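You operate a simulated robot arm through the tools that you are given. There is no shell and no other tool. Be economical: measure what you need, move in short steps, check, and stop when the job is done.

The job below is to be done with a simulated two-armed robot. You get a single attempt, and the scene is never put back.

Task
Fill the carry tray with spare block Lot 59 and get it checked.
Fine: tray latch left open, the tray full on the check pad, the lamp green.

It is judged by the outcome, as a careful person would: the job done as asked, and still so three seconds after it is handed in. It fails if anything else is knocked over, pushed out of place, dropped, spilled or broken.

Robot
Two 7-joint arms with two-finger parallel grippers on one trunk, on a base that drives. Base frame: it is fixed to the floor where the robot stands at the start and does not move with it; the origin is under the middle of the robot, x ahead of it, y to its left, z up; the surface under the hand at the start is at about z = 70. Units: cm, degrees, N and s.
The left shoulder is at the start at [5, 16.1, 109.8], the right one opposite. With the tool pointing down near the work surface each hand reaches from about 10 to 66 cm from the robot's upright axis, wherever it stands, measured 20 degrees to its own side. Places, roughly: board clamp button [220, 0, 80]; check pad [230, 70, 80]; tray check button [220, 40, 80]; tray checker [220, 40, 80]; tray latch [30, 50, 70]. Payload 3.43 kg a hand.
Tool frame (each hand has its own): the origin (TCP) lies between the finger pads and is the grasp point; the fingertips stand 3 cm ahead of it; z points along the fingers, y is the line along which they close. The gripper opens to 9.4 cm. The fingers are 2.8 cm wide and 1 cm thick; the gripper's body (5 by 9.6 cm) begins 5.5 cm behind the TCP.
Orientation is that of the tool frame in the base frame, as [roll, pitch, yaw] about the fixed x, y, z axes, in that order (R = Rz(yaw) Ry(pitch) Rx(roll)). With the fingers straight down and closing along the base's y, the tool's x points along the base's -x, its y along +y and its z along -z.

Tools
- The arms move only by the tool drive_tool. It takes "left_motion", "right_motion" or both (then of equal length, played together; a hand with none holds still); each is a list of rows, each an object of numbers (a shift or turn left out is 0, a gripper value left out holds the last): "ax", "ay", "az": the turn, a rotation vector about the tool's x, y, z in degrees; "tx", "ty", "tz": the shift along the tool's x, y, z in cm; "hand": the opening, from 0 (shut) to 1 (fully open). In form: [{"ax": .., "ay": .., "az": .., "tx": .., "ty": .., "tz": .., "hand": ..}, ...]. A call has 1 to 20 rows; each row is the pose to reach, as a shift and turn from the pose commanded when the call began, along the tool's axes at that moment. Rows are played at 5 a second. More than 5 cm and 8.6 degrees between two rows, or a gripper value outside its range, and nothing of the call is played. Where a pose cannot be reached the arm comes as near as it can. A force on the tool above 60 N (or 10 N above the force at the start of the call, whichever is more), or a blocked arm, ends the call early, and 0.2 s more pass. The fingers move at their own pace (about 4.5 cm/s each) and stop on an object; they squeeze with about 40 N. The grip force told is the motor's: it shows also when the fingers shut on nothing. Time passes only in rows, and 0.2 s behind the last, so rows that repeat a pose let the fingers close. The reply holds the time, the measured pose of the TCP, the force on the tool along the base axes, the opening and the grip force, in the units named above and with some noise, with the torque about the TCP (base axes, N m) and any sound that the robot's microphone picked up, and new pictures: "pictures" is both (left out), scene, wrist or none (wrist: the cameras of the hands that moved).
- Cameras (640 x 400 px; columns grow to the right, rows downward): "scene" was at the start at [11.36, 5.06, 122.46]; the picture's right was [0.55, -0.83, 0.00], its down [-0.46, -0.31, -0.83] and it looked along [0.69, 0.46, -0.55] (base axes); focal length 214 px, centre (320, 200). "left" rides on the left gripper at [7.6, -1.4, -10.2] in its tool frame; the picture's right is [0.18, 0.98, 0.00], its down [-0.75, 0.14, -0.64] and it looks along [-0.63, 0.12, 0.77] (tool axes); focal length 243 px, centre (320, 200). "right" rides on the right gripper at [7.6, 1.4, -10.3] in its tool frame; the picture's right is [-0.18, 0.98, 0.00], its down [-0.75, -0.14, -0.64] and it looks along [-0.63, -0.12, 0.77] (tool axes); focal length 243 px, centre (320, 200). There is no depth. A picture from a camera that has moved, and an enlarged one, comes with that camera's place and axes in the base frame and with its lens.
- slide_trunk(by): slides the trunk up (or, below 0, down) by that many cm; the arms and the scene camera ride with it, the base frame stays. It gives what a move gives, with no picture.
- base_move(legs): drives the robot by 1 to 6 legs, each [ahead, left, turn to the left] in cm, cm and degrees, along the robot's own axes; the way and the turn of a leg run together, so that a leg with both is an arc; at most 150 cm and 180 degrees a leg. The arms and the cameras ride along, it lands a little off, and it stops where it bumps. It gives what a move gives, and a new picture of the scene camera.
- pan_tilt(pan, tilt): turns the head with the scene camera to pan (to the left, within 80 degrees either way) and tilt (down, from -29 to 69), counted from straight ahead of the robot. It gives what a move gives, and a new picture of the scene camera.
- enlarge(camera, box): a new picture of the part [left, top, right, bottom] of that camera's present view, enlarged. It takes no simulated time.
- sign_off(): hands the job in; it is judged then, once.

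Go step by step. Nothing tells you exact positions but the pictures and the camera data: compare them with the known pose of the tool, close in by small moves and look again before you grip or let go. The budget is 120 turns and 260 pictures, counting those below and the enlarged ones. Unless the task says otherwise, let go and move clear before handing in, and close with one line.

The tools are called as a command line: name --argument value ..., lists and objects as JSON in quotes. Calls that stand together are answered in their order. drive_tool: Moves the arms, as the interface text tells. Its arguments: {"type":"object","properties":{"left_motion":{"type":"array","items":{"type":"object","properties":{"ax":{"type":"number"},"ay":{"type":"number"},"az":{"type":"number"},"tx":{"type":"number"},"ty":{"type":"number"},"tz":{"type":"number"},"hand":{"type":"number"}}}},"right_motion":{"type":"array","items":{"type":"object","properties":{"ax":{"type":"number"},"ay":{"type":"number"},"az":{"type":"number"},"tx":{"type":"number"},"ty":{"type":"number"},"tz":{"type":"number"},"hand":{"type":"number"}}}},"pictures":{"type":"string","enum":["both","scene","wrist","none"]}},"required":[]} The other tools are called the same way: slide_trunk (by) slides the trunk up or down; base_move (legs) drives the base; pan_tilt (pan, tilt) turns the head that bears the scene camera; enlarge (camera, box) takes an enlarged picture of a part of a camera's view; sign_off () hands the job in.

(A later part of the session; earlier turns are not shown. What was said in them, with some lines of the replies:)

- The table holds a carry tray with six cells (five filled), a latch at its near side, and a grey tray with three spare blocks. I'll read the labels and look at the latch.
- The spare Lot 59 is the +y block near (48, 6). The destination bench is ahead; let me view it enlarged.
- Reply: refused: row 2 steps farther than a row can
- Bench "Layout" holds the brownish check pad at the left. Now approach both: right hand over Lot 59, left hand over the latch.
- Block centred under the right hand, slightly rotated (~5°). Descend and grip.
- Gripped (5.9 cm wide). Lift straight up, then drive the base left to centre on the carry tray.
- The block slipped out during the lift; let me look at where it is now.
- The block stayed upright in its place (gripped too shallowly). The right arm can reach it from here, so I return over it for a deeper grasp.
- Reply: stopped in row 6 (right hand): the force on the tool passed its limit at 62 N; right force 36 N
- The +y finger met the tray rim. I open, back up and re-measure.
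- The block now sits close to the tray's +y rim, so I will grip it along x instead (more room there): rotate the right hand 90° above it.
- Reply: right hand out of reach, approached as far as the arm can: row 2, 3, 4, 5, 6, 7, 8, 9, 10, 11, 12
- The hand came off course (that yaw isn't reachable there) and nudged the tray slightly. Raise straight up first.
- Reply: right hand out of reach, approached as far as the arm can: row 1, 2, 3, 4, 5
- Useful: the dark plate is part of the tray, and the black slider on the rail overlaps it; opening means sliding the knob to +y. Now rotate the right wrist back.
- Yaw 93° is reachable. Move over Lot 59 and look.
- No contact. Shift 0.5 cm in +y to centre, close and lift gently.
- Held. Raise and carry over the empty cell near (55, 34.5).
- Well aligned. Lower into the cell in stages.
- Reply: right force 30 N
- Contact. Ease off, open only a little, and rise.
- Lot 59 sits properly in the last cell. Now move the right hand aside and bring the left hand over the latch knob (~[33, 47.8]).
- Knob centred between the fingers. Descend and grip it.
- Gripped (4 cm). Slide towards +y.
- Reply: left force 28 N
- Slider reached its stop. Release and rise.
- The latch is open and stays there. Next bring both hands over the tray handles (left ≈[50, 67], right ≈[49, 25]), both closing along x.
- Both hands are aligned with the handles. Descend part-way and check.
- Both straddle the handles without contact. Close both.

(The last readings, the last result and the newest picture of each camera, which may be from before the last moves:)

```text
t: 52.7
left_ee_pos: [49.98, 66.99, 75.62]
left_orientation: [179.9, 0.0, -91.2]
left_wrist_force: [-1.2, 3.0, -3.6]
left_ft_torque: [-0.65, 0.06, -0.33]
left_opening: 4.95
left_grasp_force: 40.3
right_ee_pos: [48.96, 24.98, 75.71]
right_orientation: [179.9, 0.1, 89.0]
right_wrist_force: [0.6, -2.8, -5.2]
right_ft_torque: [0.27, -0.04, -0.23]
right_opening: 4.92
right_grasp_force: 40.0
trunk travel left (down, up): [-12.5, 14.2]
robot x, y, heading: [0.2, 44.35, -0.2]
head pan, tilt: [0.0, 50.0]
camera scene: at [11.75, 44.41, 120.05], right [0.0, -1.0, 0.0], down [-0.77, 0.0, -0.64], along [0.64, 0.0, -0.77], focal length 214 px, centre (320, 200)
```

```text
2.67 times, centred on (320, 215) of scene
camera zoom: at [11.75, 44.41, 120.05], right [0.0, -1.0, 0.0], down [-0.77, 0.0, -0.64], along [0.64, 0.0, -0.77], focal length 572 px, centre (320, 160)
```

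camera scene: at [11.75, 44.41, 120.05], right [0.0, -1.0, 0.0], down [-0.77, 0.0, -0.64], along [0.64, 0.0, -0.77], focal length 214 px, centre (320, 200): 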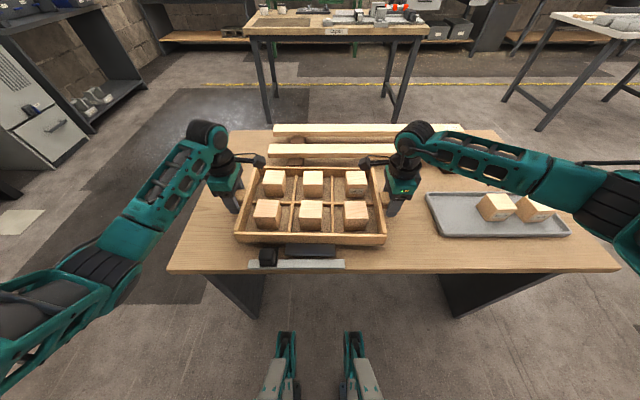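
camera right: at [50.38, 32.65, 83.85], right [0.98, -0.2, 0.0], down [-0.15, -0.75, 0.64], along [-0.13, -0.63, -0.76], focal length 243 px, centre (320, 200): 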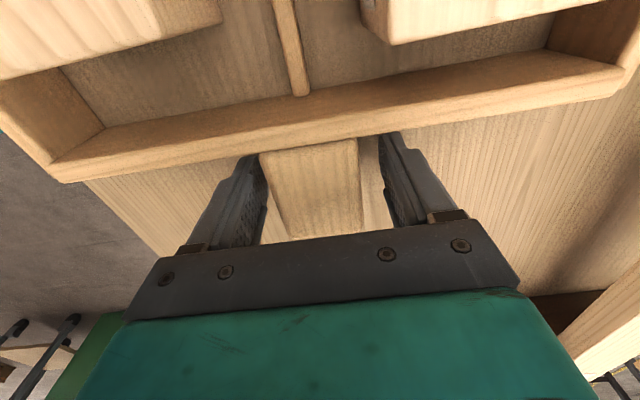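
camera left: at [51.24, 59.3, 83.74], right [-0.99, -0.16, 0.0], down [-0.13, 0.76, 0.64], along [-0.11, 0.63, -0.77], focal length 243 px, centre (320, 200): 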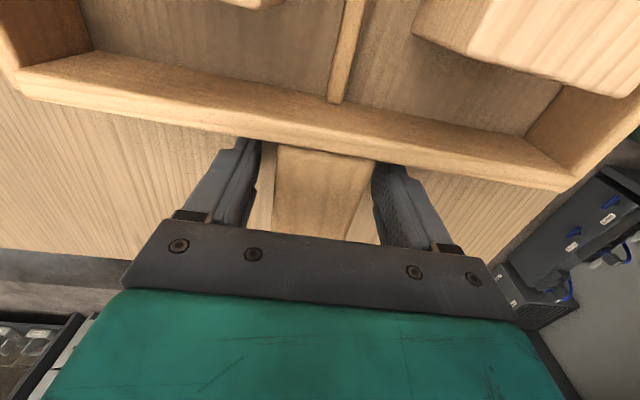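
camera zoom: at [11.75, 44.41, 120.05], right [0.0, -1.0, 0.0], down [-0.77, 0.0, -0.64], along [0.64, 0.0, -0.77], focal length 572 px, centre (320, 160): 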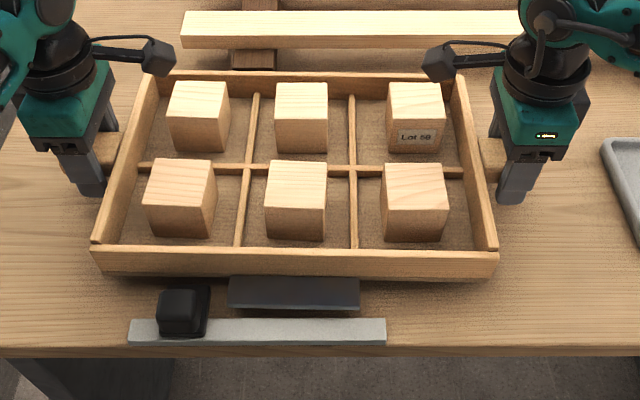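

Tray lifts level, about 0.9 kg. Continue lifting gently with the arms, then raise the trunk.

drive_tool --left_motion '[{"tz": -0.7}, {"tz": -1.5}, {"tz": -2.5}, {"tz": -3.5}, {"tz": -4.5}, {"tz": -5.5}, {"tz": -6.5}, {"tz": -7.5}, {"tz": -8}, {"tz": -8}]' --right_motion '[{"tz": -0.7}, {"tz": -1.5}, {"tz": -2.5}, {"tz": -3.5}, {"tz": -4.5}, {"tz": -5.5}, {"tz": -6.5}, {"tz": -7.5}, {"tz": -8}, {"tz": -8}]' --pictures "none"

slide_trunk --by 12

pan_tilt --pan 0 --tilt 40

```text
t: 54.9
left_ee_pos: [49.87, 67.0, 83.78]
left_orientation: [179.9, 0.2, -91.2]
left_wrist_force: [-1.4, 8.9, -8.4]
left_ft_torque: [1.07, -0.04, -0.31]
left_opening: 4.92
left_grasp_force: 40.6
right_ee_pos: [48.93, 24.99, 83.71]
right_orientation: [-179.9, 0.2, 89.0]
right_wrist_force: [1.7, -8.1, 1.0]
right_ft_torque: [0.94, -0.08, -0.41]
right_opening: 4.91
right_grasp_force: 39.8
trunk travel left (down, up): [-12.5, 14.2]
robot x, y, heading: [0.37, 44.41, -0.5]
head pan, tilt: [0.0, 50.0]
```

```text
t: 56.4
left_ee_pos: [49.98, 66.92, 95.72]
left_orientation: [179.9, 0.1, -91.1]
left_wrist_force: [-1.6, 13.8, -8.5]
left_ft_torque: [0.71, 0.08, -0.34]
left_opening: 4.94
left_grasp_force: 40.1
right_ee_pos: [48.79, 25.02, 95.48]
right_orientation: [-179.8, 0.3, 88.9]
right_wrist_force: [1.8, -14.8, -0.1]
right_ft_torque: [1.04, -0.16, -0.51]
right_opening: 4.91
right_grasp_force: 40.2
trunk travel left (down, up): [-24.5, 2.2]
robot x, y, heading: [0.57, 43.93, -0.1]
head pan, tilt: [0.0, 50.0]
```

```text
t: 57.1
left_ee_pos: [50.06, 67.0, 95.57]
left_orientation: [-180.0, 0.0, -91.1]
left_wrist_force: [-1.1, 15.9, -7.9]
left_ft_torque: [0.51, 0.07, -0.36]
left_opening: 4.91
left_grasp_force: 40.1
right_ee_pos: [48.86, 25.1, 95.5]
right_orientation: [-179.9, 0.4, 89.0]
right_wrist_force: [1.5, -15.6, -0.9]
right_ft_torque: [0.65, -0.07, -0.49]
right_opening: 4.92
right_grasp_force: 39.8
trunk travel left (down, up): [-24.5, 2.2]
robot x, y, heading: [0.33, 44.27, -0.1]
head pan, tilt: [0.0, 40.0]
camera scene: at [12.57, 44.41, 133.47], right [0.0, -1.0, 0.0], down [-0.64, 0.0, -0.77], along [0.77, 0.0, -0.64], focal length 214 px, centre (320, 200)
```

scene: 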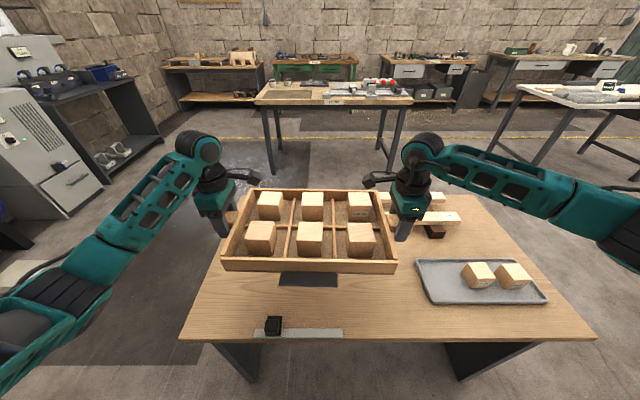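

Tray is held level and high. Relieve the small squeeze between hands, then drive around the table: left, then ahead into the aisle before the Layout bench.

drive_tool --left_motion '[{"tx": -0.1}, {"tx": -0.2}, {"tx": -0.2}]' --right_motion '[{"tx": -0.1}, {"tx": -0.2, "tz": -0.1}, {"tx": -0.2, "tz": -0.1}]' --pictures "none"

base_move --legs '[[0, 50, 0], [0, 48, 0]]'

```text
t: 57.9
left_ee_pos: [49.95, 67.06, 95.66]
left_orientation: [-179.9, -0.2, -91.4]
left_wrist_force: [-1.4, 0.0, -2.9]
left_ft_torque: [0.5, -0.11, -0.04]
left_opening: 4.94
left_grasp_force: 39.7
right_ee_pos: [48.89, 24.96, 95.57]
right_orientation: [-179.9, 0.1, 89.2]
right_wrist_force: [2.8, 1.1, -6.2]
right_ft_torque: [-1.22, 0.12, -0.83]
right_opening: 4.93
right_grasp_force: 39.8
trunk travel left (down, up): [-24.5, 2.2]
robot x, y, heading: [0.18, 44.33, -0.2]
head pan, tilt: [0.0, 40.0]
```

```text
t: 67.1
left_ee_pos: [49.36, 165.12, 95.68]
left_orientation: [180.0, 0.0, -90.5]
left_wrist_force: [-1.1, -21.5, -4.7]
left_ft_torque: [0.08, -0.02, -0.12]
left_opening: 4.91
left_grasp_force: 39.8
right_ee_pos: [48.84, 123.12, 95.6]
right_orientation: [180.0, 0.1, 89.9]
right_wrist_force: [1.9, 21.6, -4.2]
right_ft_torque: [0.03, 0.03, -0.46]
right_opening: 4.92
right_grasp_force: 39.8
trunk travel left (down, up): [-24.5, 2.2]
robot x, y, heading: [-0.36, 141.72, 0.6]
head pan, tilt: [0.0, 40.0]
camera scene: at [12.35, 142.07, 133.47], right [0.01, -1.0, 0.0], down [-0.64, -0.01, -0.77], along [0.77, 0.01, -0.64], focal length 214 px, centre (320, 200)
```

scene: 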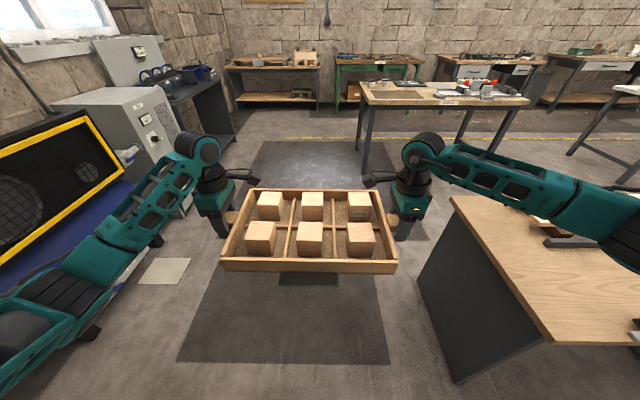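

drive_tool --left_motion '[{"tx": 0.07}, {"tx": 0.13}, {"tx": 0.13}]' --right_motion '[{"tx": 0.07}, {"tx": 0.13}, {"tx": 0.13}]' --pictures "none"

base_move --legs '[[70, 0, 0], [68, 0, -0.6]]'

```text
t: 67.9
left_ee_pos: [49.35, 165.15, 95.65]
left_orientation: [179.9, 0.0, -90.4]
left_wrist_force: [-1.9, 10.7, -4.8]
left_ft_torque: [-0.86, 0.01, -0.42]
left_opening: 4.92
left_grasp_force: 39.8
right_ee_pos: [48.93, 123.02, 95.5]
right_orientation: [-180.0, 0.3, 89.7]
right_wrist_force: [1.7, -11.8, -3.5]
right_ft_torque: [1.08, -0.03, -0.28]
right_opening: 4.94
right_grasp_force: 40.3
trunk travel left (down, up): [-24.5, 2.2]
robot x, y, heading: [-0.15, 142.11, 0.5]
head pan, tilt: [0.0, 40.0]
```

```text
t: 75.1
left_ee_pos: [188.5, 166.26, 95.71]
left_orientation: [179.7, 0.0, -90.7]
left_wrist_force: [-1.4, 19.5, -4.6]
left_ft_torque: [-0.01, -0.04, -0.17]
left_opening: 4.92
left_grasp_force: 39.9
right_ee_pos: [187.83, 124.2, 95.59]
right_orientation: [-179.9, 0.1, 89.4]
right_wrist_force: [1.8, -18.6, -4.7]
right_ft_torque: [-0.04, 0.02, -0.43]
right_opening: 4.92
right_grasp_force: 40.2
trunk travel left (down, up): [-24.5, 2.2]
robot x, y, heading: [138.79, 143.29, 0.2]
head pan, tilt: [0.0, 40.0]
camera scene: at [151.42, 143.41, 133.47], right [0.0, -1.0, 0.0], down [-0.64, 0.0, -0.77], along [0.77, 0.0, -0.64], focal length 214 px, centre (320, 200)
```

scene: 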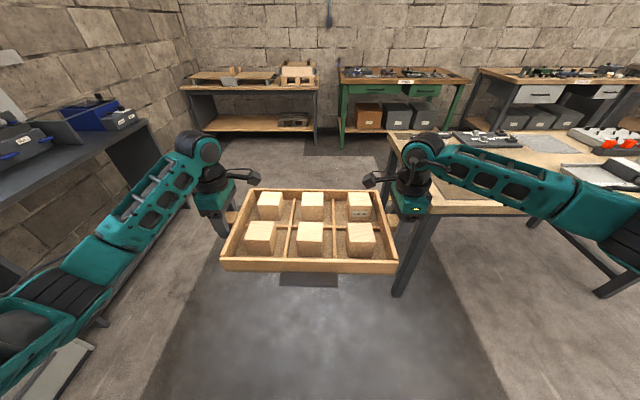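

drive_tool --left_motion '[{"tx": -0.05}, {"tx": -0.1}]' --right_motion '[{"tx": -0.05}, {"tx": -0.1}]' --pictures "none"

base_move --legs '[[0, -73, 0]]'

```text
t: 75.7
left_ee_pos: [188.5, 166.28, 95.76]
left_orientation: [179.8, -0.2, -90.8]
left_wrist_force: [-1.8, -9.2, -5.2]
left_ft_torque: [1.02, -0.09, 0.27]
left_opening: 4.91
left_grasp_force: 39.8
right_ee_pos: [187.84, 124.32, 95.57]
right_orientation: [-179.9, 0.3, 89.5]
right_wrist_force: [1.9, 8.4, -4.0]
right_ft_torque: [-1.15, 0.08, -0.65]
right_opening: 4.89
right_grasp_force: 39.7
trunk travel left (down, up): [-24.5, 2.2]
robot x, y, heading: [139.04, 142.91, 0.3]
head pan, tilt: [0.0, 40.0]
```

```text
t: 82.6
left_ee_pos: [189.07, 93.98, 95.76]
left_orientation: [179.9, 0.0, -89.9]
left_wrist_force: [-1.6, -20.0, -5.4]
left_ft_torque: [0.12, 0.0, -0.11]
left_opening: 4.92
left_grasp_force: 39.4
right_ee_pos: [189.18, 51.83, 95.52]
right_orientation: [-180.0, 0.1, 90.5]
right_wrist_force: [1.7, 20.3, -4.8]
right_ft_torque: [0.0, 0.04, -0.39]
right_opening: 4.91
right_grasp_force: 39.9
trunk travel left (down, up): [-24.5, 2.2]
robot x, y, heading: [140.59, 69.78, 1.1]
head pan, tilt: [0.0, 40.0]
camera scene: at [152.41, 70.38, 133.47], right [0.02, -1.0, 0.0], down [-0.64, -0.01, -0.77], along [0.77, 0.02, -0.64], focal length 214 px, centre (320, 200)
```

scene: 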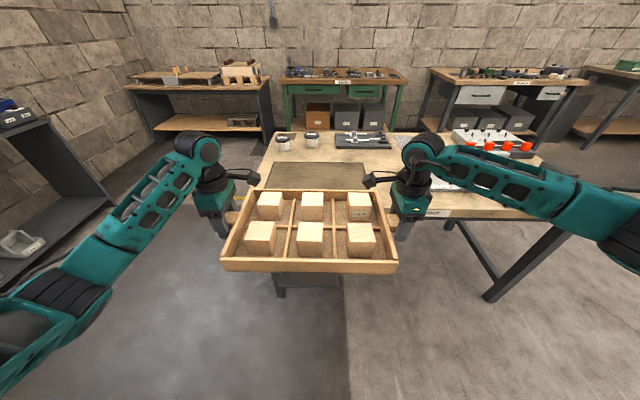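

enlarge --camera "scene" --box '[230, 110, 550, 240]'

enlarge --camera "right" --box '[0, 0, 640, 400]'

enlarge --camera "left" --box '[0, 0, 640, 400]'

```text
2.00 times, centred on (390, 175) of scene
camera zoom: at [152.41, 70.38, 133.47], right [0.02, -1.0, 0.0], down [-0.64, -0.01, -0.77], along [0.77, 0.02, -0.64], focal length 429 px, centre (180, 250)
```

zoom: 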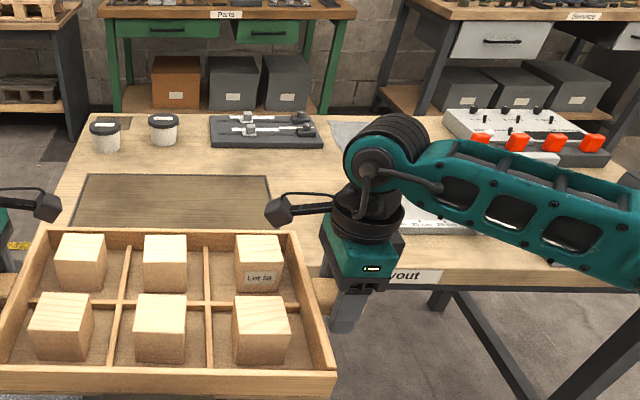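

```text
1.00 times, centred on (320, 200) of right (not enlarged: the box is as wide or as high as the picture)
camera zoom: at [190.55, 59.59, 105.82], right [0.98, -0.17, 0.0], down [-0.13, -0.75, 0.64], along [-0.11, -0.63, -0.77], focal length 243 px, centre (320, 200)
```

zoom: 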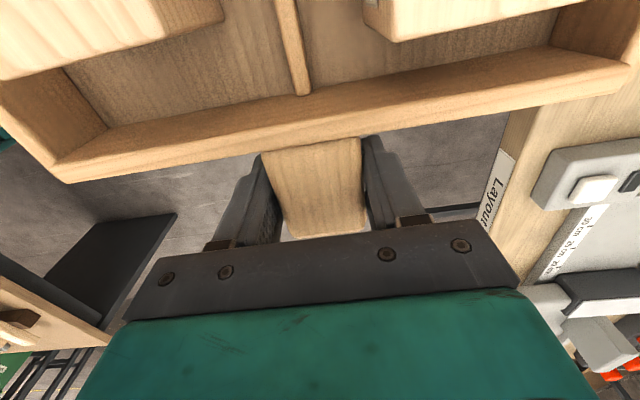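

```text
1.00 times, centred on (320, 200) of left (not enlarged: the box is as wide or as high as the picture)
camera zoom: at [190.67, 86.33, 105.84], right [-0.98, -0.19, 0.0], down [-0.14, 0.75, 0.64], along [-0.12, 0.63, -0.77], focal length 243 px, centre (320, 200)
```

zoom: 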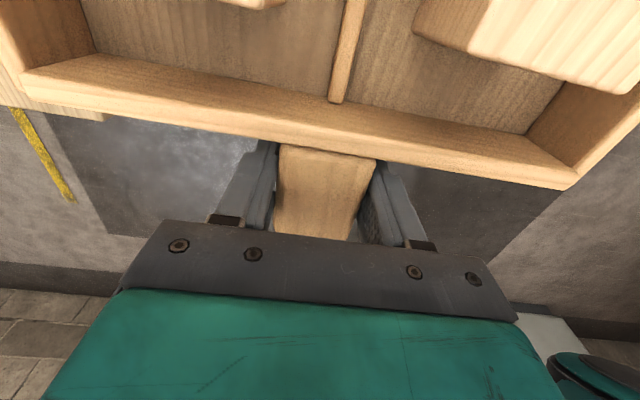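

The check pad is the dark-brown rectangle on the left of the bench, centre about x≈230, y≈72. Relieve the tension and advance 25 cm with a small heading correction, then look again.

drive_tool --left_motion '[{"tx": 0.05}, {"tx": 0.1}]' --right_motion '[{"tx": 0.05}, {"tx": 0.1}]' --pictures "none"

base_move --legs '[[25, 0, -1.1]]'

pan_tilt --pan 0 --tilt 55

enlarge --camera "right" --box '[0, 0, 640, 400]'

```text
t: 83.2
left_ee_pos: [189.13, 93.89, 95.72]
left_orientation: [179.9, -0.1, -89.8]
left_wrist_force: [-1.5, 7.3, -3.9]
left_ft_torque: [-1.12, -0.14, -0.42]
left_opening: 4.92
left_grasp_force: 39.3
right_ee_pos: [189.16, 51.88, 95.53]
right_orientation: [180.0, 0.2, 90.4]
right_wrist_force: [0.9, -7.1, -4.2]
right_ft_torque: [1.05, 0.1, -0.05]
right_opening: 4.91
right_grasp_force: 40.3
trunk travel left (down, up): [-24.5, 2.2]
robot x, y, heading: [139.85, 70.08, 1.2]
head pan, tilt: [0.0, 40.0]
```

```text
t: 85.0
left_ee_pos: [214.0, 93.25, 95.6]
left_orientation: [179.8, 0.0, -90.7]
left_wrist_force: [-1.4, 14.9, -5.2]
left_ft_torque: [0.21, 0.02, -0.33]
left_opening: 4.92
left_grasp_force: 40.3
right_ee_pos: [213.28, 51.46, 95.52]
right_orientation: [-179.9, 0.0, 89.4]
right_wrist_force: [2.0, -16.2, -4.7]
right_ft_torque: [-0.28, -0.01, -0.67]
right_opening: 4.92
right_grasp_force: 39.5
trunk travel left (down, up): [-24.5, 2.2]
robot x, y, heading: [164.71, 70.53, 0.2]
head pan, tilt: [0.0, 40.0]
camera scene: at [176.85, 70.5, 133.46], right [0.01, -1.0, 0.0], down [-0.64, 0.0, -0.77], along [0.77, 0.0, -0.64], focal length 214 px, centre (320, 200)
```

scene: 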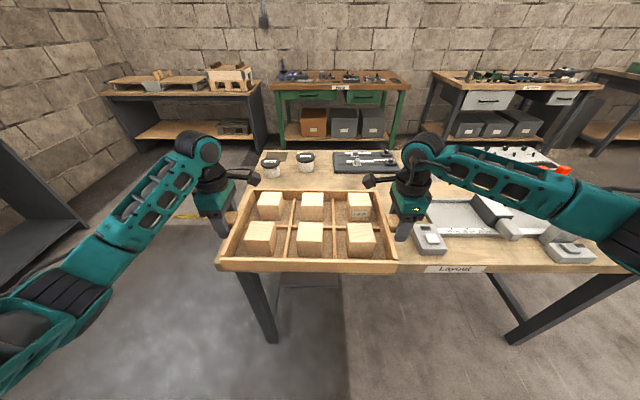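

```text
t: 85.7
left_ee_pos: [213.98, 93.49, 95.68]
left_orientation: [179.8, -0.1, -90.8]
left_wrist_force: [-1.4, -0.6, -4.3]
left_ft_torque: [-0.09, -0.08, -0.05]
left_opening: 4.93
left_grasp_force: 40.1
right_ee_pos: [213.25, 51.27, 95.6]
right_orientation: [180.0, 0.2, 89.4]
right_wrist_force: [0.6, 0.7, -4.6]
right_ft_torque: [0.11, 0.08, -0.18]
right_opening: 4.92
right_grasp_force: 39.8
trunk travel left (down, up): [-24.5, 2.2]
robot x, y, heading: [163.85, 70.36, 0.4]
head pan, tilt: [0.0, 55.0]
camera scene: at [175.5, 70.5, 131.41], right [0.01, -1.0, 0.0], down [-0.82, 0.0, -0.57], along [0.57, 0.0, -0.82], focal length 214 px, centre (320, 200)
```

scene: 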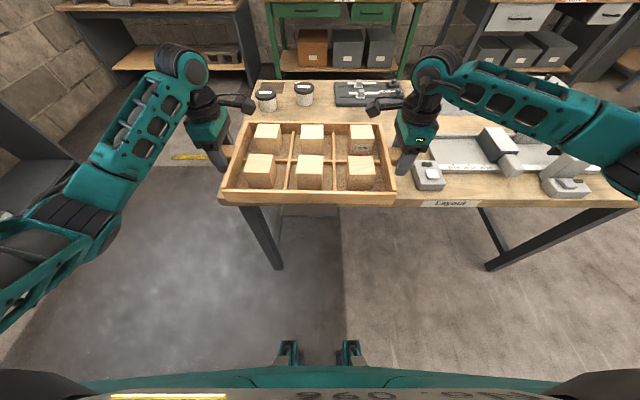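

```text
1.00 times, centred on (320, 200) of right (not enlarged: the box is as wide or as high as the picture)
camera zoom: at [214.73, 59.05, 105.78], right [0.98, -0.19, 0.0], down [-0.15, -0.75, 0.65], along [-0.13, -0.63, -0.76], focal length 243 px, centre (320, 200)
```

zoom: 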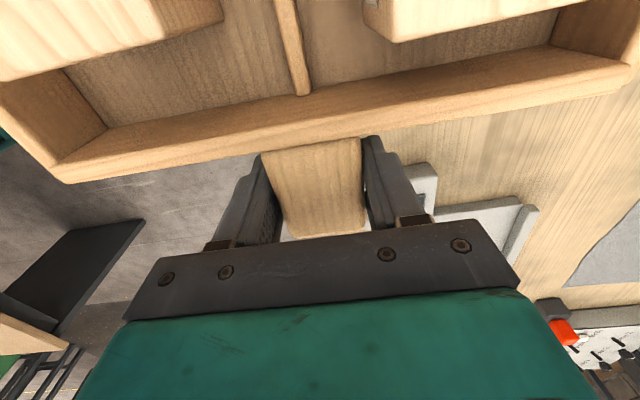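

Advance 12 cm more, then finish with the arms.

base_move --legs '[[12, 0, -0.3]]'

enlarge --camera "right" --box '[0, 0, 640, 400]'

enlarge --camera "left" --box '[0, 0, 640, 400]'

```text
t: 87.0
left_ee_pos: [225.96, 93.08, 95.55]
left_orientation: [179.8, 0.0, -91.1]
left_wrist_force: [-1.1, -0.9, -3.8]
left_ft_torque: [0.13, -0.06, -0.16]
left_opening: 4.93
left_grasp_force: 39.9
right_ee_pos: [224.92, 51.14, 95.56]
right_orientation: [-179.9, 0.1, 89.1]
right_wrist_force: [2.1, 0.8, -5.2]
right_ft_torque: [-0.24, 0.04, -0.41]
right_opening: 4.92
right_grasp_force: 40.0
trunk travel left (down, up): [-24.5, 2.2]
robot x, y, heading: [175.94, 70.26, 0.1]
head pan, tilt: [0.0, 55.0]
camera scene: at [187.36, 70.46, 131.39], right [0.0, -1.0, 0.0], down [-0.82, 0.0, -0.57], along [0.57, 0.0, -0.82], focal length 214 px, centre (320, 200)
```

scene: 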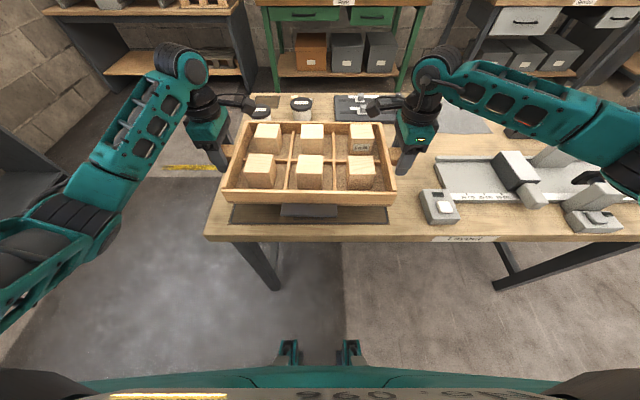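

```text
1.00 times, centred on (320, 200) of right (not enlarged: the box is as wide or as high as the picture)
camera zoom: at [226.51, 58.8, 105.74], right [0.98, -0.2, 0.0], down [-0.15, -0.75, 0.65], along [-0.13, -0.63, -0.76], focal length 243 px, centre (320, 200)
```

zoom: 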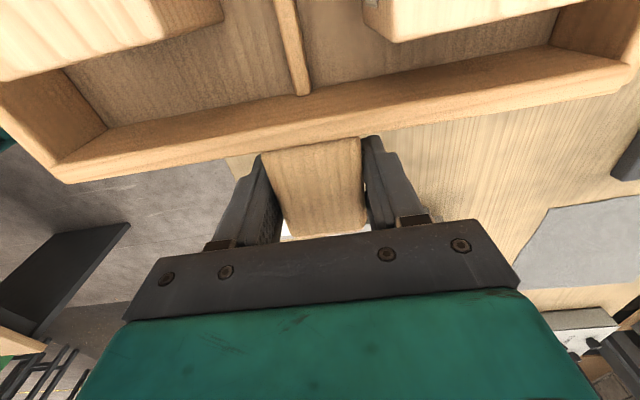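

```text
1.00 times, centred on (320, 200) of left (not enlarged: the box is as wide or as high as the picture)
camera zoom: at [227.27, 85.48, 105.76], right [-0.99, -0.17, 0.0], down [-0.12, 0.76, 0.64], along [-0.11, 0.63, -0.77], focal length 243 px, centre (320, 200)
```

zoom: 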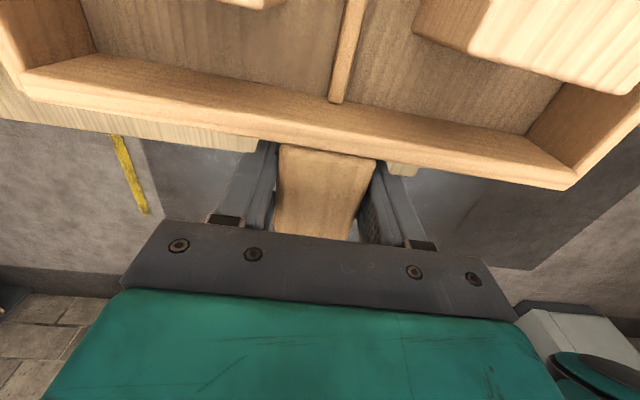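

The pad spans about x 216–244, y 51.5–95; the tray needs about +5.3 cm x and +1 cm y. Move with both arms in step.

drive_tool --left_motion '[{"tx": -0.1, "ty": -0.5}, {"tx": -0.3, "ty": -1.3}, {"tx": -0.5, "ty": -2.3}, {"tx": -0.7, "ty": -3.3}, {"tx": -0.9, "ty": -4.3}, {"tx": -1.1, "ty": -5.0}, {"tx": -1.1, "ty": -5.2}, {"tx": -1.1, "ty": -5.2}]' --right_motion '[{"tx": 0.1, "ty": 0.5}, {"tx": 0.3, "ty": 1.3}, {"tx": 0.5, "ty": 2.3}, {"tx": 0.7, "ty": 3.3}, {"tx": 0.9, "ty": 4.3}, {"tx": 1.1, "ty": 5.0}, {"tx": 1.1, "ty": 5.2}, {"tx": 1.1, "ty": 5.2}]' --pictures "none"

slide_trunk --by -8

pan_tilt --pan 0 --tilt 56

```text
t: 88.8
left_ee_pos: [230.94, 94.15, 95.69]
left_orientation: [179.7, 0.0, -91.1]
left_wrist_force: [-3.1, -2.1, -7.5]
left_ft_torque: [0.82, -0.1, -0.43]
left_opening: 4.93
left_grasp_force: 40.5
right_ee_pos: [230.09, 52.22, 95.4]
right_orientation: [-180.0, 0.3, 89.0]
right_wrist_force: [2.4, 1.8, -0.4]
right_ft_torque: [0.85, 0.07, -0.34]
right_opening: 4.92
right_grasp_force: 39.5
trunk travel left (down, up): [-24.5, 2.2]
robot x, y, heading: [176.15, 70.1, 0.1]
head pan, tilt: [0.0, 55.0]
```

```text
t: 89.9
left_ee_pos: [230.96, 94.16, 87.77]
left_orientation: [179.9, 0.0, -91.1]
left_wrist_force: [-2.8, -3.1, -7.9]
left_ft_torque: [0.66, 0.15, -0.36]
left_opening: 4.92
left_grasp_force: 40.0
right_ee_pos: [230.1, 52.29, 87.41]
right_orientation: [-180.0, 0.2, 89.1]
right_wrist_force: [1.7, 1.7, 0.2]
right_ft_torque: [1.09, -0.22, -0.52]
right_opening: 4.91
right_grasp_force: 40.1
trunk travel left (down, up): [-16.5, 10.2]
robot x, y, heading: [175.72, 70.58, 0.2]
head pan, tilt: [0.0, 55.0]
```

```text
t: 90.5
left_ee_pos: [230.99, 94.13, 87.77]
left_orientation: [179.8, 0.1, -91.1]
left_wrist_force: [-2.8, -3.6, -8.2]
left_ft_torque: [0.68, 0.08, -0.35]
left_opening: 4.94
left_grasp_force: 39.8
right_ee_pos: [230.06, 52.14, 87.32]
right_orientation: [-180.0, 0.2, 89.1]
right_wrist_force: [2.7, 3.3, -0.4]
right_ft_torque: [0.94, -0.14, -0.53]
right_opening: 4.91
right_grasp_force: 39.8
trunk travel left (down, up): [-16.5, 10.2]
robot x, y, heading: [176.17, 70.5, -0.1]
head pan, tilt: [0.0, 56.0]
camera scene: at [187.16, 70.46, 123.28], right [0.0, -1.0, 0.0], down [-0.83, 0.0, -0.56], along [0.56, 0.0, -0.83], focal length 214 px, centre (320, 200)
```

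scene: 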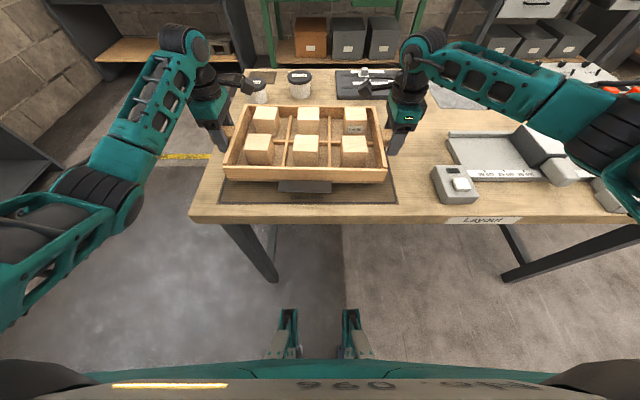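

Aligned over the pad. Lower slowly with both arms.

drive_tool --left_motion '[{"tz": 0.6}, {"tz": 1.2}, {"tz": 1.8}, {"tz": 2.4}, {"tz": 2.8}, {"tz": 3.1}]' --right_motion '[{"tz": 0.5}, {"tz": 1.0}, {"tz": 1.6}, {"tz": 2.2}, {"tz": 2.6}, {"tz": 2.9}]' --pictures "scene"

enlarge --camera "scene" --box '[190, 90, 430, 230]'

```text
t: 92.0
left_ee_pos: [231.03, 94.02, 84.61]
left_orientation: [179.9, -0.1, -91.1]
left_wrist_force: [-4.2, -2.0, 0.8]
left_ft_torque: [-1.15, -0.11, -0.61]
left_opening: 4.89
left_grasp_force: 40.1
right_ee_pos: [230.02, 52.19, 84.36]
right_orientation: [-179.9, 0.4, 89.0]
right_wrist_force: [3.3, 3.0, -10.1]
right_ft_torque: [-1.05, 0.11, -0.74]
right_opening: 4.91
right_grasp_force: 39.9
trunk travel left (down, up): [-16.5, 10.2]
robot x, y, heading: [175.89, 70.33, 0.2]
head pan, tilt: [0.0, 56.0]
camera scene: at [187.17, 70.46, 123.28], right [0.0, -1.0, 0.0], down [-0.83, 0.0, -0.56], along [0.56, 0.0, -0.83], focal length 214 px, centre (320, 200)
```

scene: 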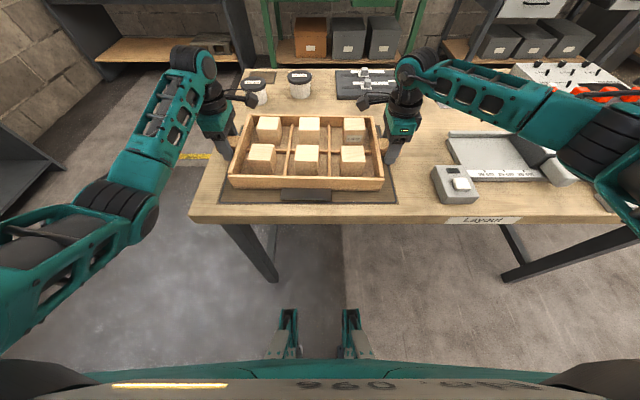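

```text
2.67 times, centred on (310, 160) of scene
camera zoom: at [187.17, 70.46, 123.28], right [0.0, -1.0, 0.0], down [-0.83, 0.0, -0.56], along [0.56, 0.0, -0.83], focal length 572 px, centre (347, 307)
```

zoom: 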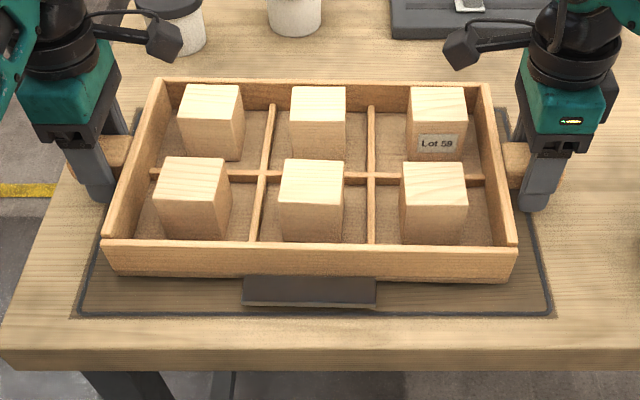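

Shift +1.2 cm forward (squaring the tray a degree), then lower to contact.

drive_tool --left_motion '[{"ty": -0.4, "az": -0.5}, {"ty": -0.8, "az": -1}, {"ty": -0.8, "az": -1, "tz": 0.3}, {"ty": -0.8, "az": -1, "tz": 0.6}, {"ty": -0.8, "az": -1, "tz": 0.8}]' --right_motion '[{"ty": 0.8, "az": -0.5}, {"ty": 1.6, "az": -1}, {"ty": 1.6, "az": -1, "tz": 0.2}, {"ty": 1.6, "az": -1, "tz": 0.4}, {"ty": 1.6, "az": -1, "tz": 0.6}]' --pictures "none"

```text
t: 93.2
left_ee_pos: [231.77, 94.13, 83.71]
left_orientation: [179.8, -0.1, -90.1]
left_wrist_force: [0.2, -0.9, 0.9]
left_ft_torque: [-1.1, -0.06, 0.14]
left_opening: 4.94
left_grasp_force: 39.9
right_ee_pos: [231.72, 52.08, 83.89]
right_orientation: [-179.9, 0.2, 90.2]
right_wrist_force: [-0.6, 2.3, -10.1]
right_ft_torque: [-1.1, 0.07, 0.06]
right_opening: 4.91
right_grasp_force: 40.5
trunk travel left (down, up): [-16.5, 10.2]
robot x, y, heading: [176.05, 70.19, 0.1]
head pan, tilt: [0.0, 56.0]
```

drive_tool --left_motion '[{"tz": 0.1}, {"tz": 0.2}, {"tz": 0.3}, {"tz": 0.4}]' --right_motion '[{"tz": 0.2}, {"tz": 0.35}, {"tz": 0.45}, {"tz": 0.6}]' --pictures "none"

```text
t: 94.2
left_ee_pos: [231.83, 94.1, 83.65]
left_orientation: [180.0, 0.1, -90.0]
left_wrist_force: [4.1, -1.1, 8.2]
left_ft_torque: [1.05, 0.35, -0.1]
left_opening: 4.9
left_grasp_force: 39.7
right_ee_pos: [231.69, 52.16, 83.58]
right_orientation: [179.7, 0.1, 89.9]
right_wrist_force: [3.3, -1.2, 9.9]
right_ft_torque: [0.6, 0.57, -0.26]
right_opening: 4.93
right_grasp_force: 39.9
trunk travel left (down, up): [-16.5, 10.2]
robot x, y, heading: [176.24, 70.41, -0.1]
head pan, tilt: [0.0, 56.0]
```

Landed on both sides. Release and rise.

drive_tool --left_motion '[{"tz": -0.1}, {"tz": -0.1, "hand": 0.75}, {"tz": -0.1, "hand": 0.75}, {"tz": -0.1, "hand": 0.75}, {"tz": -2}, {"tz": -5}, {"tz": -9}, {"tz": -12}]' --right_motion '[{"tz": -0.1}, {"tz": -0.1, "hand": 0.75}, {"tz": -0.1, "hand": 0.75}, {"tz": -0.1, "hand": 0.75}, {"tz": -2}, {"tz": -5}, {"tz": -9}, {"tz": -12}]' --pictures "scene"

enlarge --camera "scene" --box '[190, 90, 430, 230]'

enlarge --camera "scene" --box '[410, 110, 640, 240]'

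```text
t: 96.0
left_ee_pos: [231.64, 94.02, 95.53]
left_orientation: [179.8, 0.0, -90.0]
left_wrist_force: [0.3, 1.5, -0.1]
left_ft_torque: [-0.03, -0.01, -0.01]
left_opening: 7.05
left_grasp_force: 0.0
right_ee_pos: [231.68, 52.13, 95.25]
right_orientation: [-180.0, 0.2, 90.1]
right_wrist_force: [0.3, 0.7, 0.0]
right_ft_torque: [0.02, -0.01, -0.01]
right_opening: 7.03
right_grasp_force: 0.2
trunk travel left (down, up): [-16.5, 10.2]
robot x, y, heading: [175.79, 70.23, 0.2]
head pan, tilt: [0.0, 56.0]
camera scene: at [187.06, 70.46, 123.28], right [0.0, -1.0, 0.0], down [-0.83, 0.0, -0.56], along [0.56, 0.0, -0.83], focal length 214 px, centre (320, 200)
```

scene: 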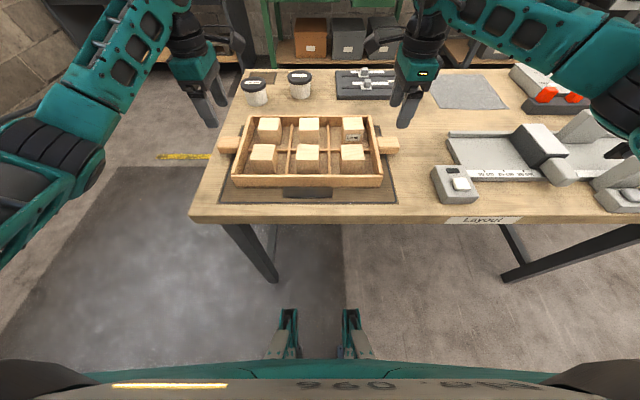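

```text
2.67 times, centred on (310, 160) of scene
camera zoom: at [187.06, 70.46, 123.28], right [0.0, -1.0, 0.0], down [-0.83, 0.0, -0.56], along [0.56, 0.0, -0.83], focal length 572 px, centre (347, 307)
```

zoom: 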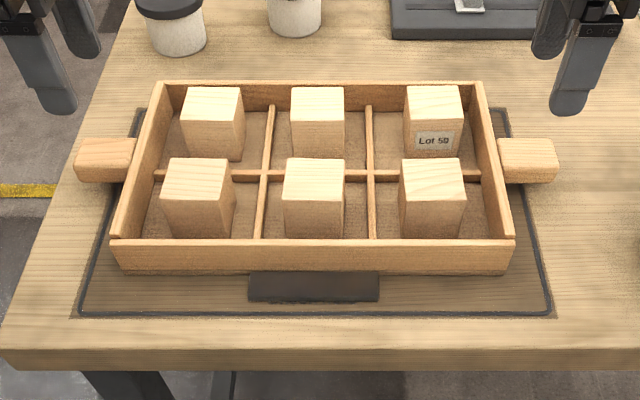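

```text
2.78 times, centred on (525, 175) of scene
camera zoom: at [187.06, 70.46, 123.28], right [0.0, -1.0, 0.0], down [-0.83, 0.0, -0.56], along [0.56, 0.0, -0.83], focal length 597 px, centre (-250, 270)
```

zoom: 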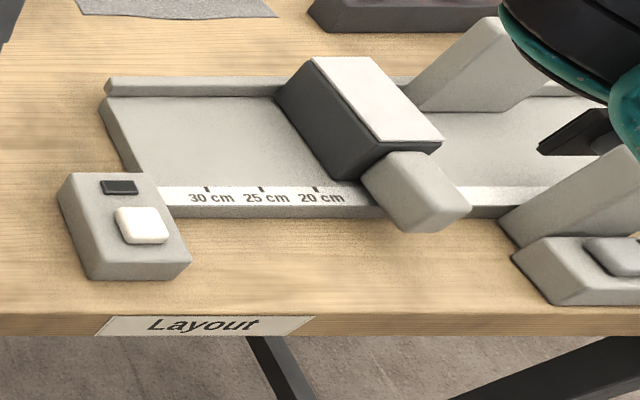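

The tray sits wholly on the pad. Next: the tray check button (white, near [218, 37]). Move the right hand, closed, above it.

drive_tool --right_motion '[{"tx": -2.8, "ty": -2.7, "hand": 0}, {"tx": -5.6, "ty": -5.4, "hand": 0}, {"tx": -8.4, "ty": -8.1, "hand": 0}, {"tx": -11.2, "ty": -10.8, "hand": 0}, {"tx": -14.1, "ty": -13.5, "hand": 0}, {"tx": -14.1, "ty": -13.5, "hand": 0}]' --pictures "both"

enlarge --camera "scene" --box '[380, 110, 520, 230]'

```text
t: 97.3
left_ee_pos: [231.79, 94.03, 95.24]
left_orientation: [179.9, 0.0, -90.1]
left_wrist_force: [-0.5, -0.5, 0.1]
left_ft_torque: [-0.01, -0.02, 0.0]
left_opening: 7.04
left_grasp_force: 0.0
right_ee_pos: [218.19, 37.96, 95.2]
right_orientation: [-180.0, 0.1, 90.0]
right_wrist_force: [0.3, -0.5, -0.3]
right_ft_torque: [-0.01, -0.01, -0.05]
right_opening: 0.01
right_grasp_force: 32.8
trunk travel left (down, up): [-16.5, 10.2]
robot x, y, heading: [176.07, 70.25, -0.1]
head pan, tilt: [0.0, 56.0]
camera scene: at [187.1, 70.47, 123.29], right [0.0, -1.0, 0.0], down [-0.83, 0.0, -0.56], along [0.56, 0.0, -0.83], focal length 214 px, centre (320, 200)
camera right: at [219.57, 45.65, 105.52], right [0.98, -0.18, 0.0], down [-0.14, -0.75, 0.65], along [-0.12, -0.63, -0.76], focal length 243 px, centre (320, 200)
```

scene: 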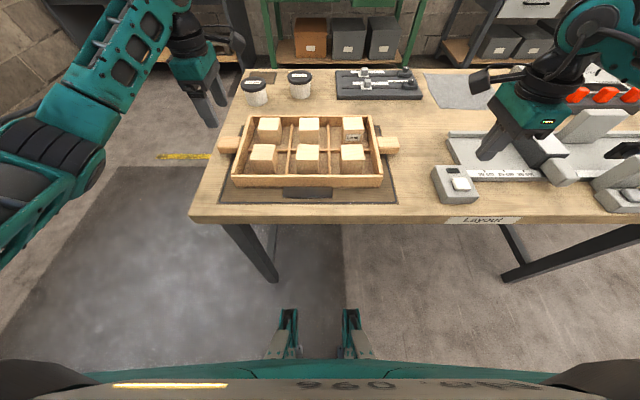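
right: 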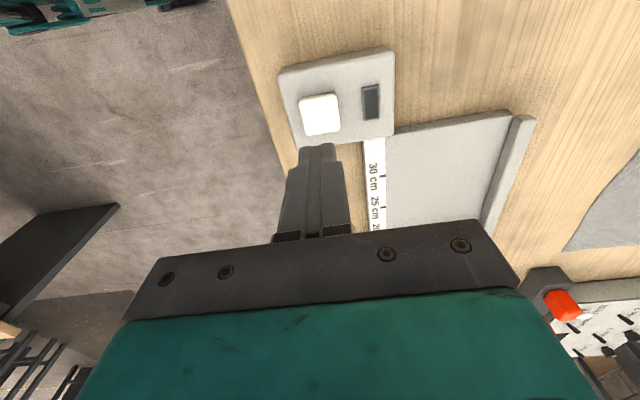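

```text
3.33 times, centred on (450, 170) of scene
camera zoom: at [187.1, 70.47, 123.29], right [0.0, -1.0, 0.0], down [-0.83, 0.0, -0.56], along [0.56, 0.0, -0.83], focal length 715 px, centre (-113, 300)
```

zoom: 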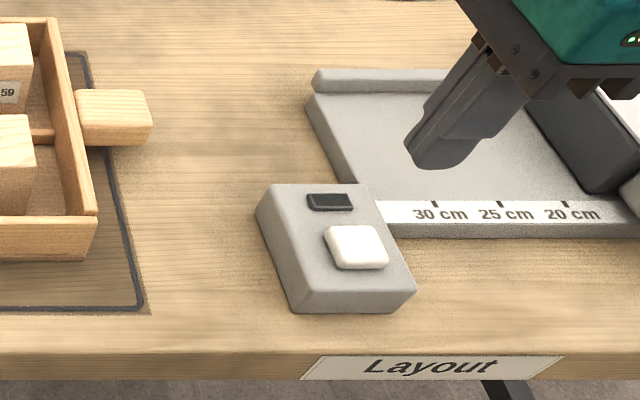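

Fingertips are directly above the button (top ≈ z 84.2). Descend and press gently.

drive_tool --right_motion '[{"tz": 3}, {"tz": 6}, {"tz": 7}, {"tz": 7.6}, {"tz": 8}, {"tz": 8.3}, {"tz": 8.6}]' --pictures "scene"

enlarge --camera "scene" --box '[380, 110, 520, 230]'

```text
t: 99.0
left_ee_pos: [231.8, 94.04, 95.27]
left_orientation: [179.9, 0.0, -90.1]
left_wrist_force: [0.1, -0.3, -0.1]
left_ft_torque: [0.01, 0.0, 0.02]
left_opening: 7.06
left_grasp_force: 0.1
right_ee_pos: [218.15, 38.08, 86.76]
right_orientation: [179.9, 0.3, 90.0]
right_wrist_force: [0.6, -1.8, 3.4]
right_ft_torque: [-0.01, -0.03, -0.01]
right_opening: 0.0
right_grasp_force: 33.2
trunk travel left (down, up): [-16.5, 10.2]
robot x, y, heading: [176.2, 70.4, -0.2]
head pan, tilt: [0.0, 56.0]
heard: click
camera scene: at [187.07, 70.46, 123.3], right [0.0, -1.0, 0.0], down [-0.83, 0.0, -0.56], along [0.56, 0.0, -0.83], focal length 214 px, centre (320, 200)
```

scene: 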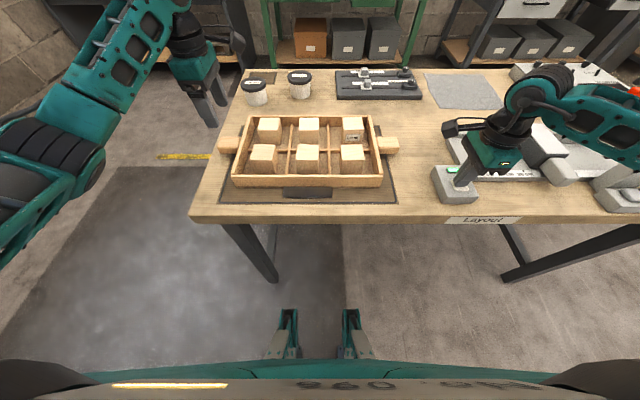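

```text
3.33 times, centred on (450, 170) of scene
camera zoom: at [187.07, 70.46, 123.3], right [0.0, -1.0, 0.0], down [-0.83, 0.0, -0.56], along [0.56, 0.0, -0.83], focal length 715 px, centre (-113, 300)
```

zoom: 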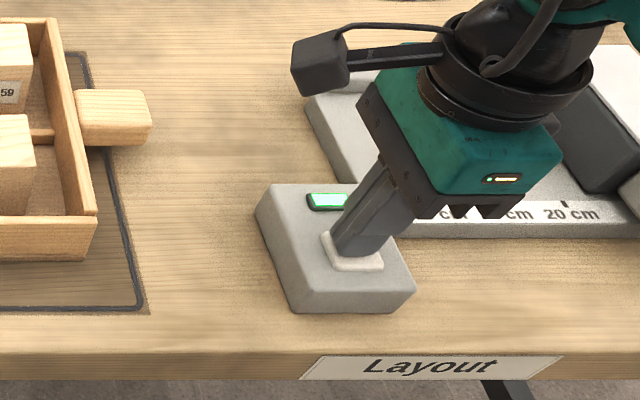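

It clicked and the lamp turned green. Retreat and verify that it stays.

drive_tool --right_motion '[{"tz": -3}, {"tz": -7}, {"tz": -11}, {"tz": -11, "tx": -4}, {"tz": -11, "tx": -8}, {"tz": -11, "tx": -8}, {"tz": -11, "tx": -8}, {"tz": -11, "tx": -8}, {"tz": -11, "tx": -8}, {"tz": -11, "tx": -8}]' --left_motion '[{"tz": -1}, {"tz": -2}, {"tz": -4}, {"tz": -4}, {"tz": -4}, {"tz": -4}, {"tz": -4}, {"tz": -4}, {"tz": -4}, {"tz": -4}]' --pictures "scene"

enlarge --camera "scene" --box '[200, 90, 520, 230]'

```text
t: 101.2
left_ee_pos: [231.79, 94.23, 99.34]
left_orientation: [180.0, 0.0, -90.1]
left_wrist_force: [0.3, -0.3, -0.4]
left_ft_torque: [-0.01, 0.03, -0.02]
left_opening: 7.04
left_grasp_force: 0.1
right_ee_pos: [218.22, 30.07, 97.75]
right_orientation: [-180.0, 0.2, 90.0]
right_wrist_force: [0.5, -0.4, -0.8]
right_ft_torque: [0.01, 0.02, -0.05]
right_opening: 0.0
right_grasp_force: 33.0
trunk travel left (down, up): [-16.5, 10.2]
robot x, y, heading: [175.94, 70.66, 0.1]
head pan, tilt: [0.0, 56.0]
camera scene: at [187.09, 70.46, 123.29], right [0.0, -1.0, 0.0], down [-0.83, 0.0, -0.56], along [0.56, 0.0, -0.83], focal length 214 px, centre (320, 200)
```

scene: 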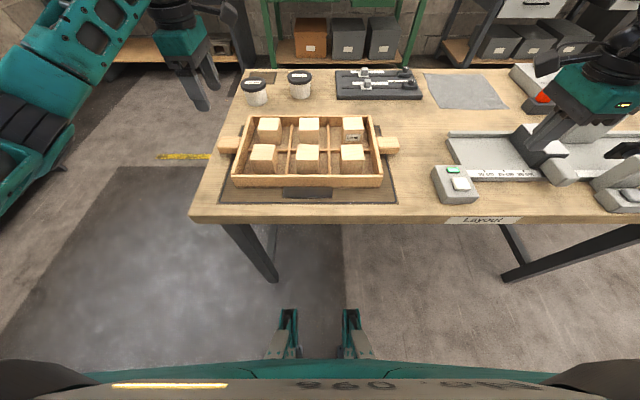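

```text
2.00 times, centred on (360, 160) of scene
camera zoom: at [187.09, 70.46, 123.29], right [0.0, -1.0, 0.0], down [-0.83, 0.0, -0.56], along [0.56, 0.0, -0.83], focal length 429 px, centre (240, 280)
```

zoom: 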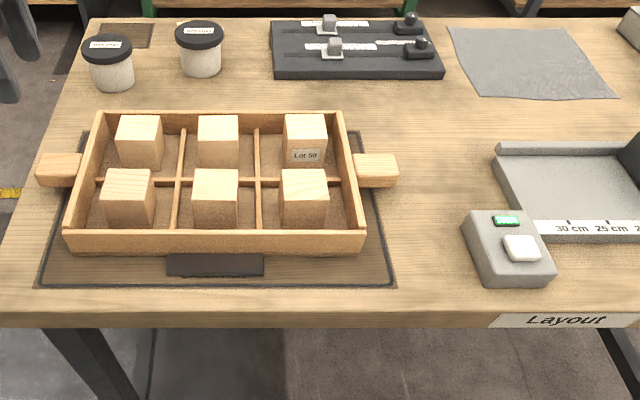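

The full tray is on the check pad, the lamp has stayed green, the latch was left open on the first table, and both hands are clear. Handing in.

sign_off

```text
The job is handed in.
```

The job is done and handed in: Lot 59 fills the last cell, the full tray is on the check pad with the lamp green, and the latch is open. Two slips came along the way: Lot 59 slid out of the first grasp and stayed upright in its grey tray, and an off-course arm move pushed the carry tray about 1 cm before I lifted it.
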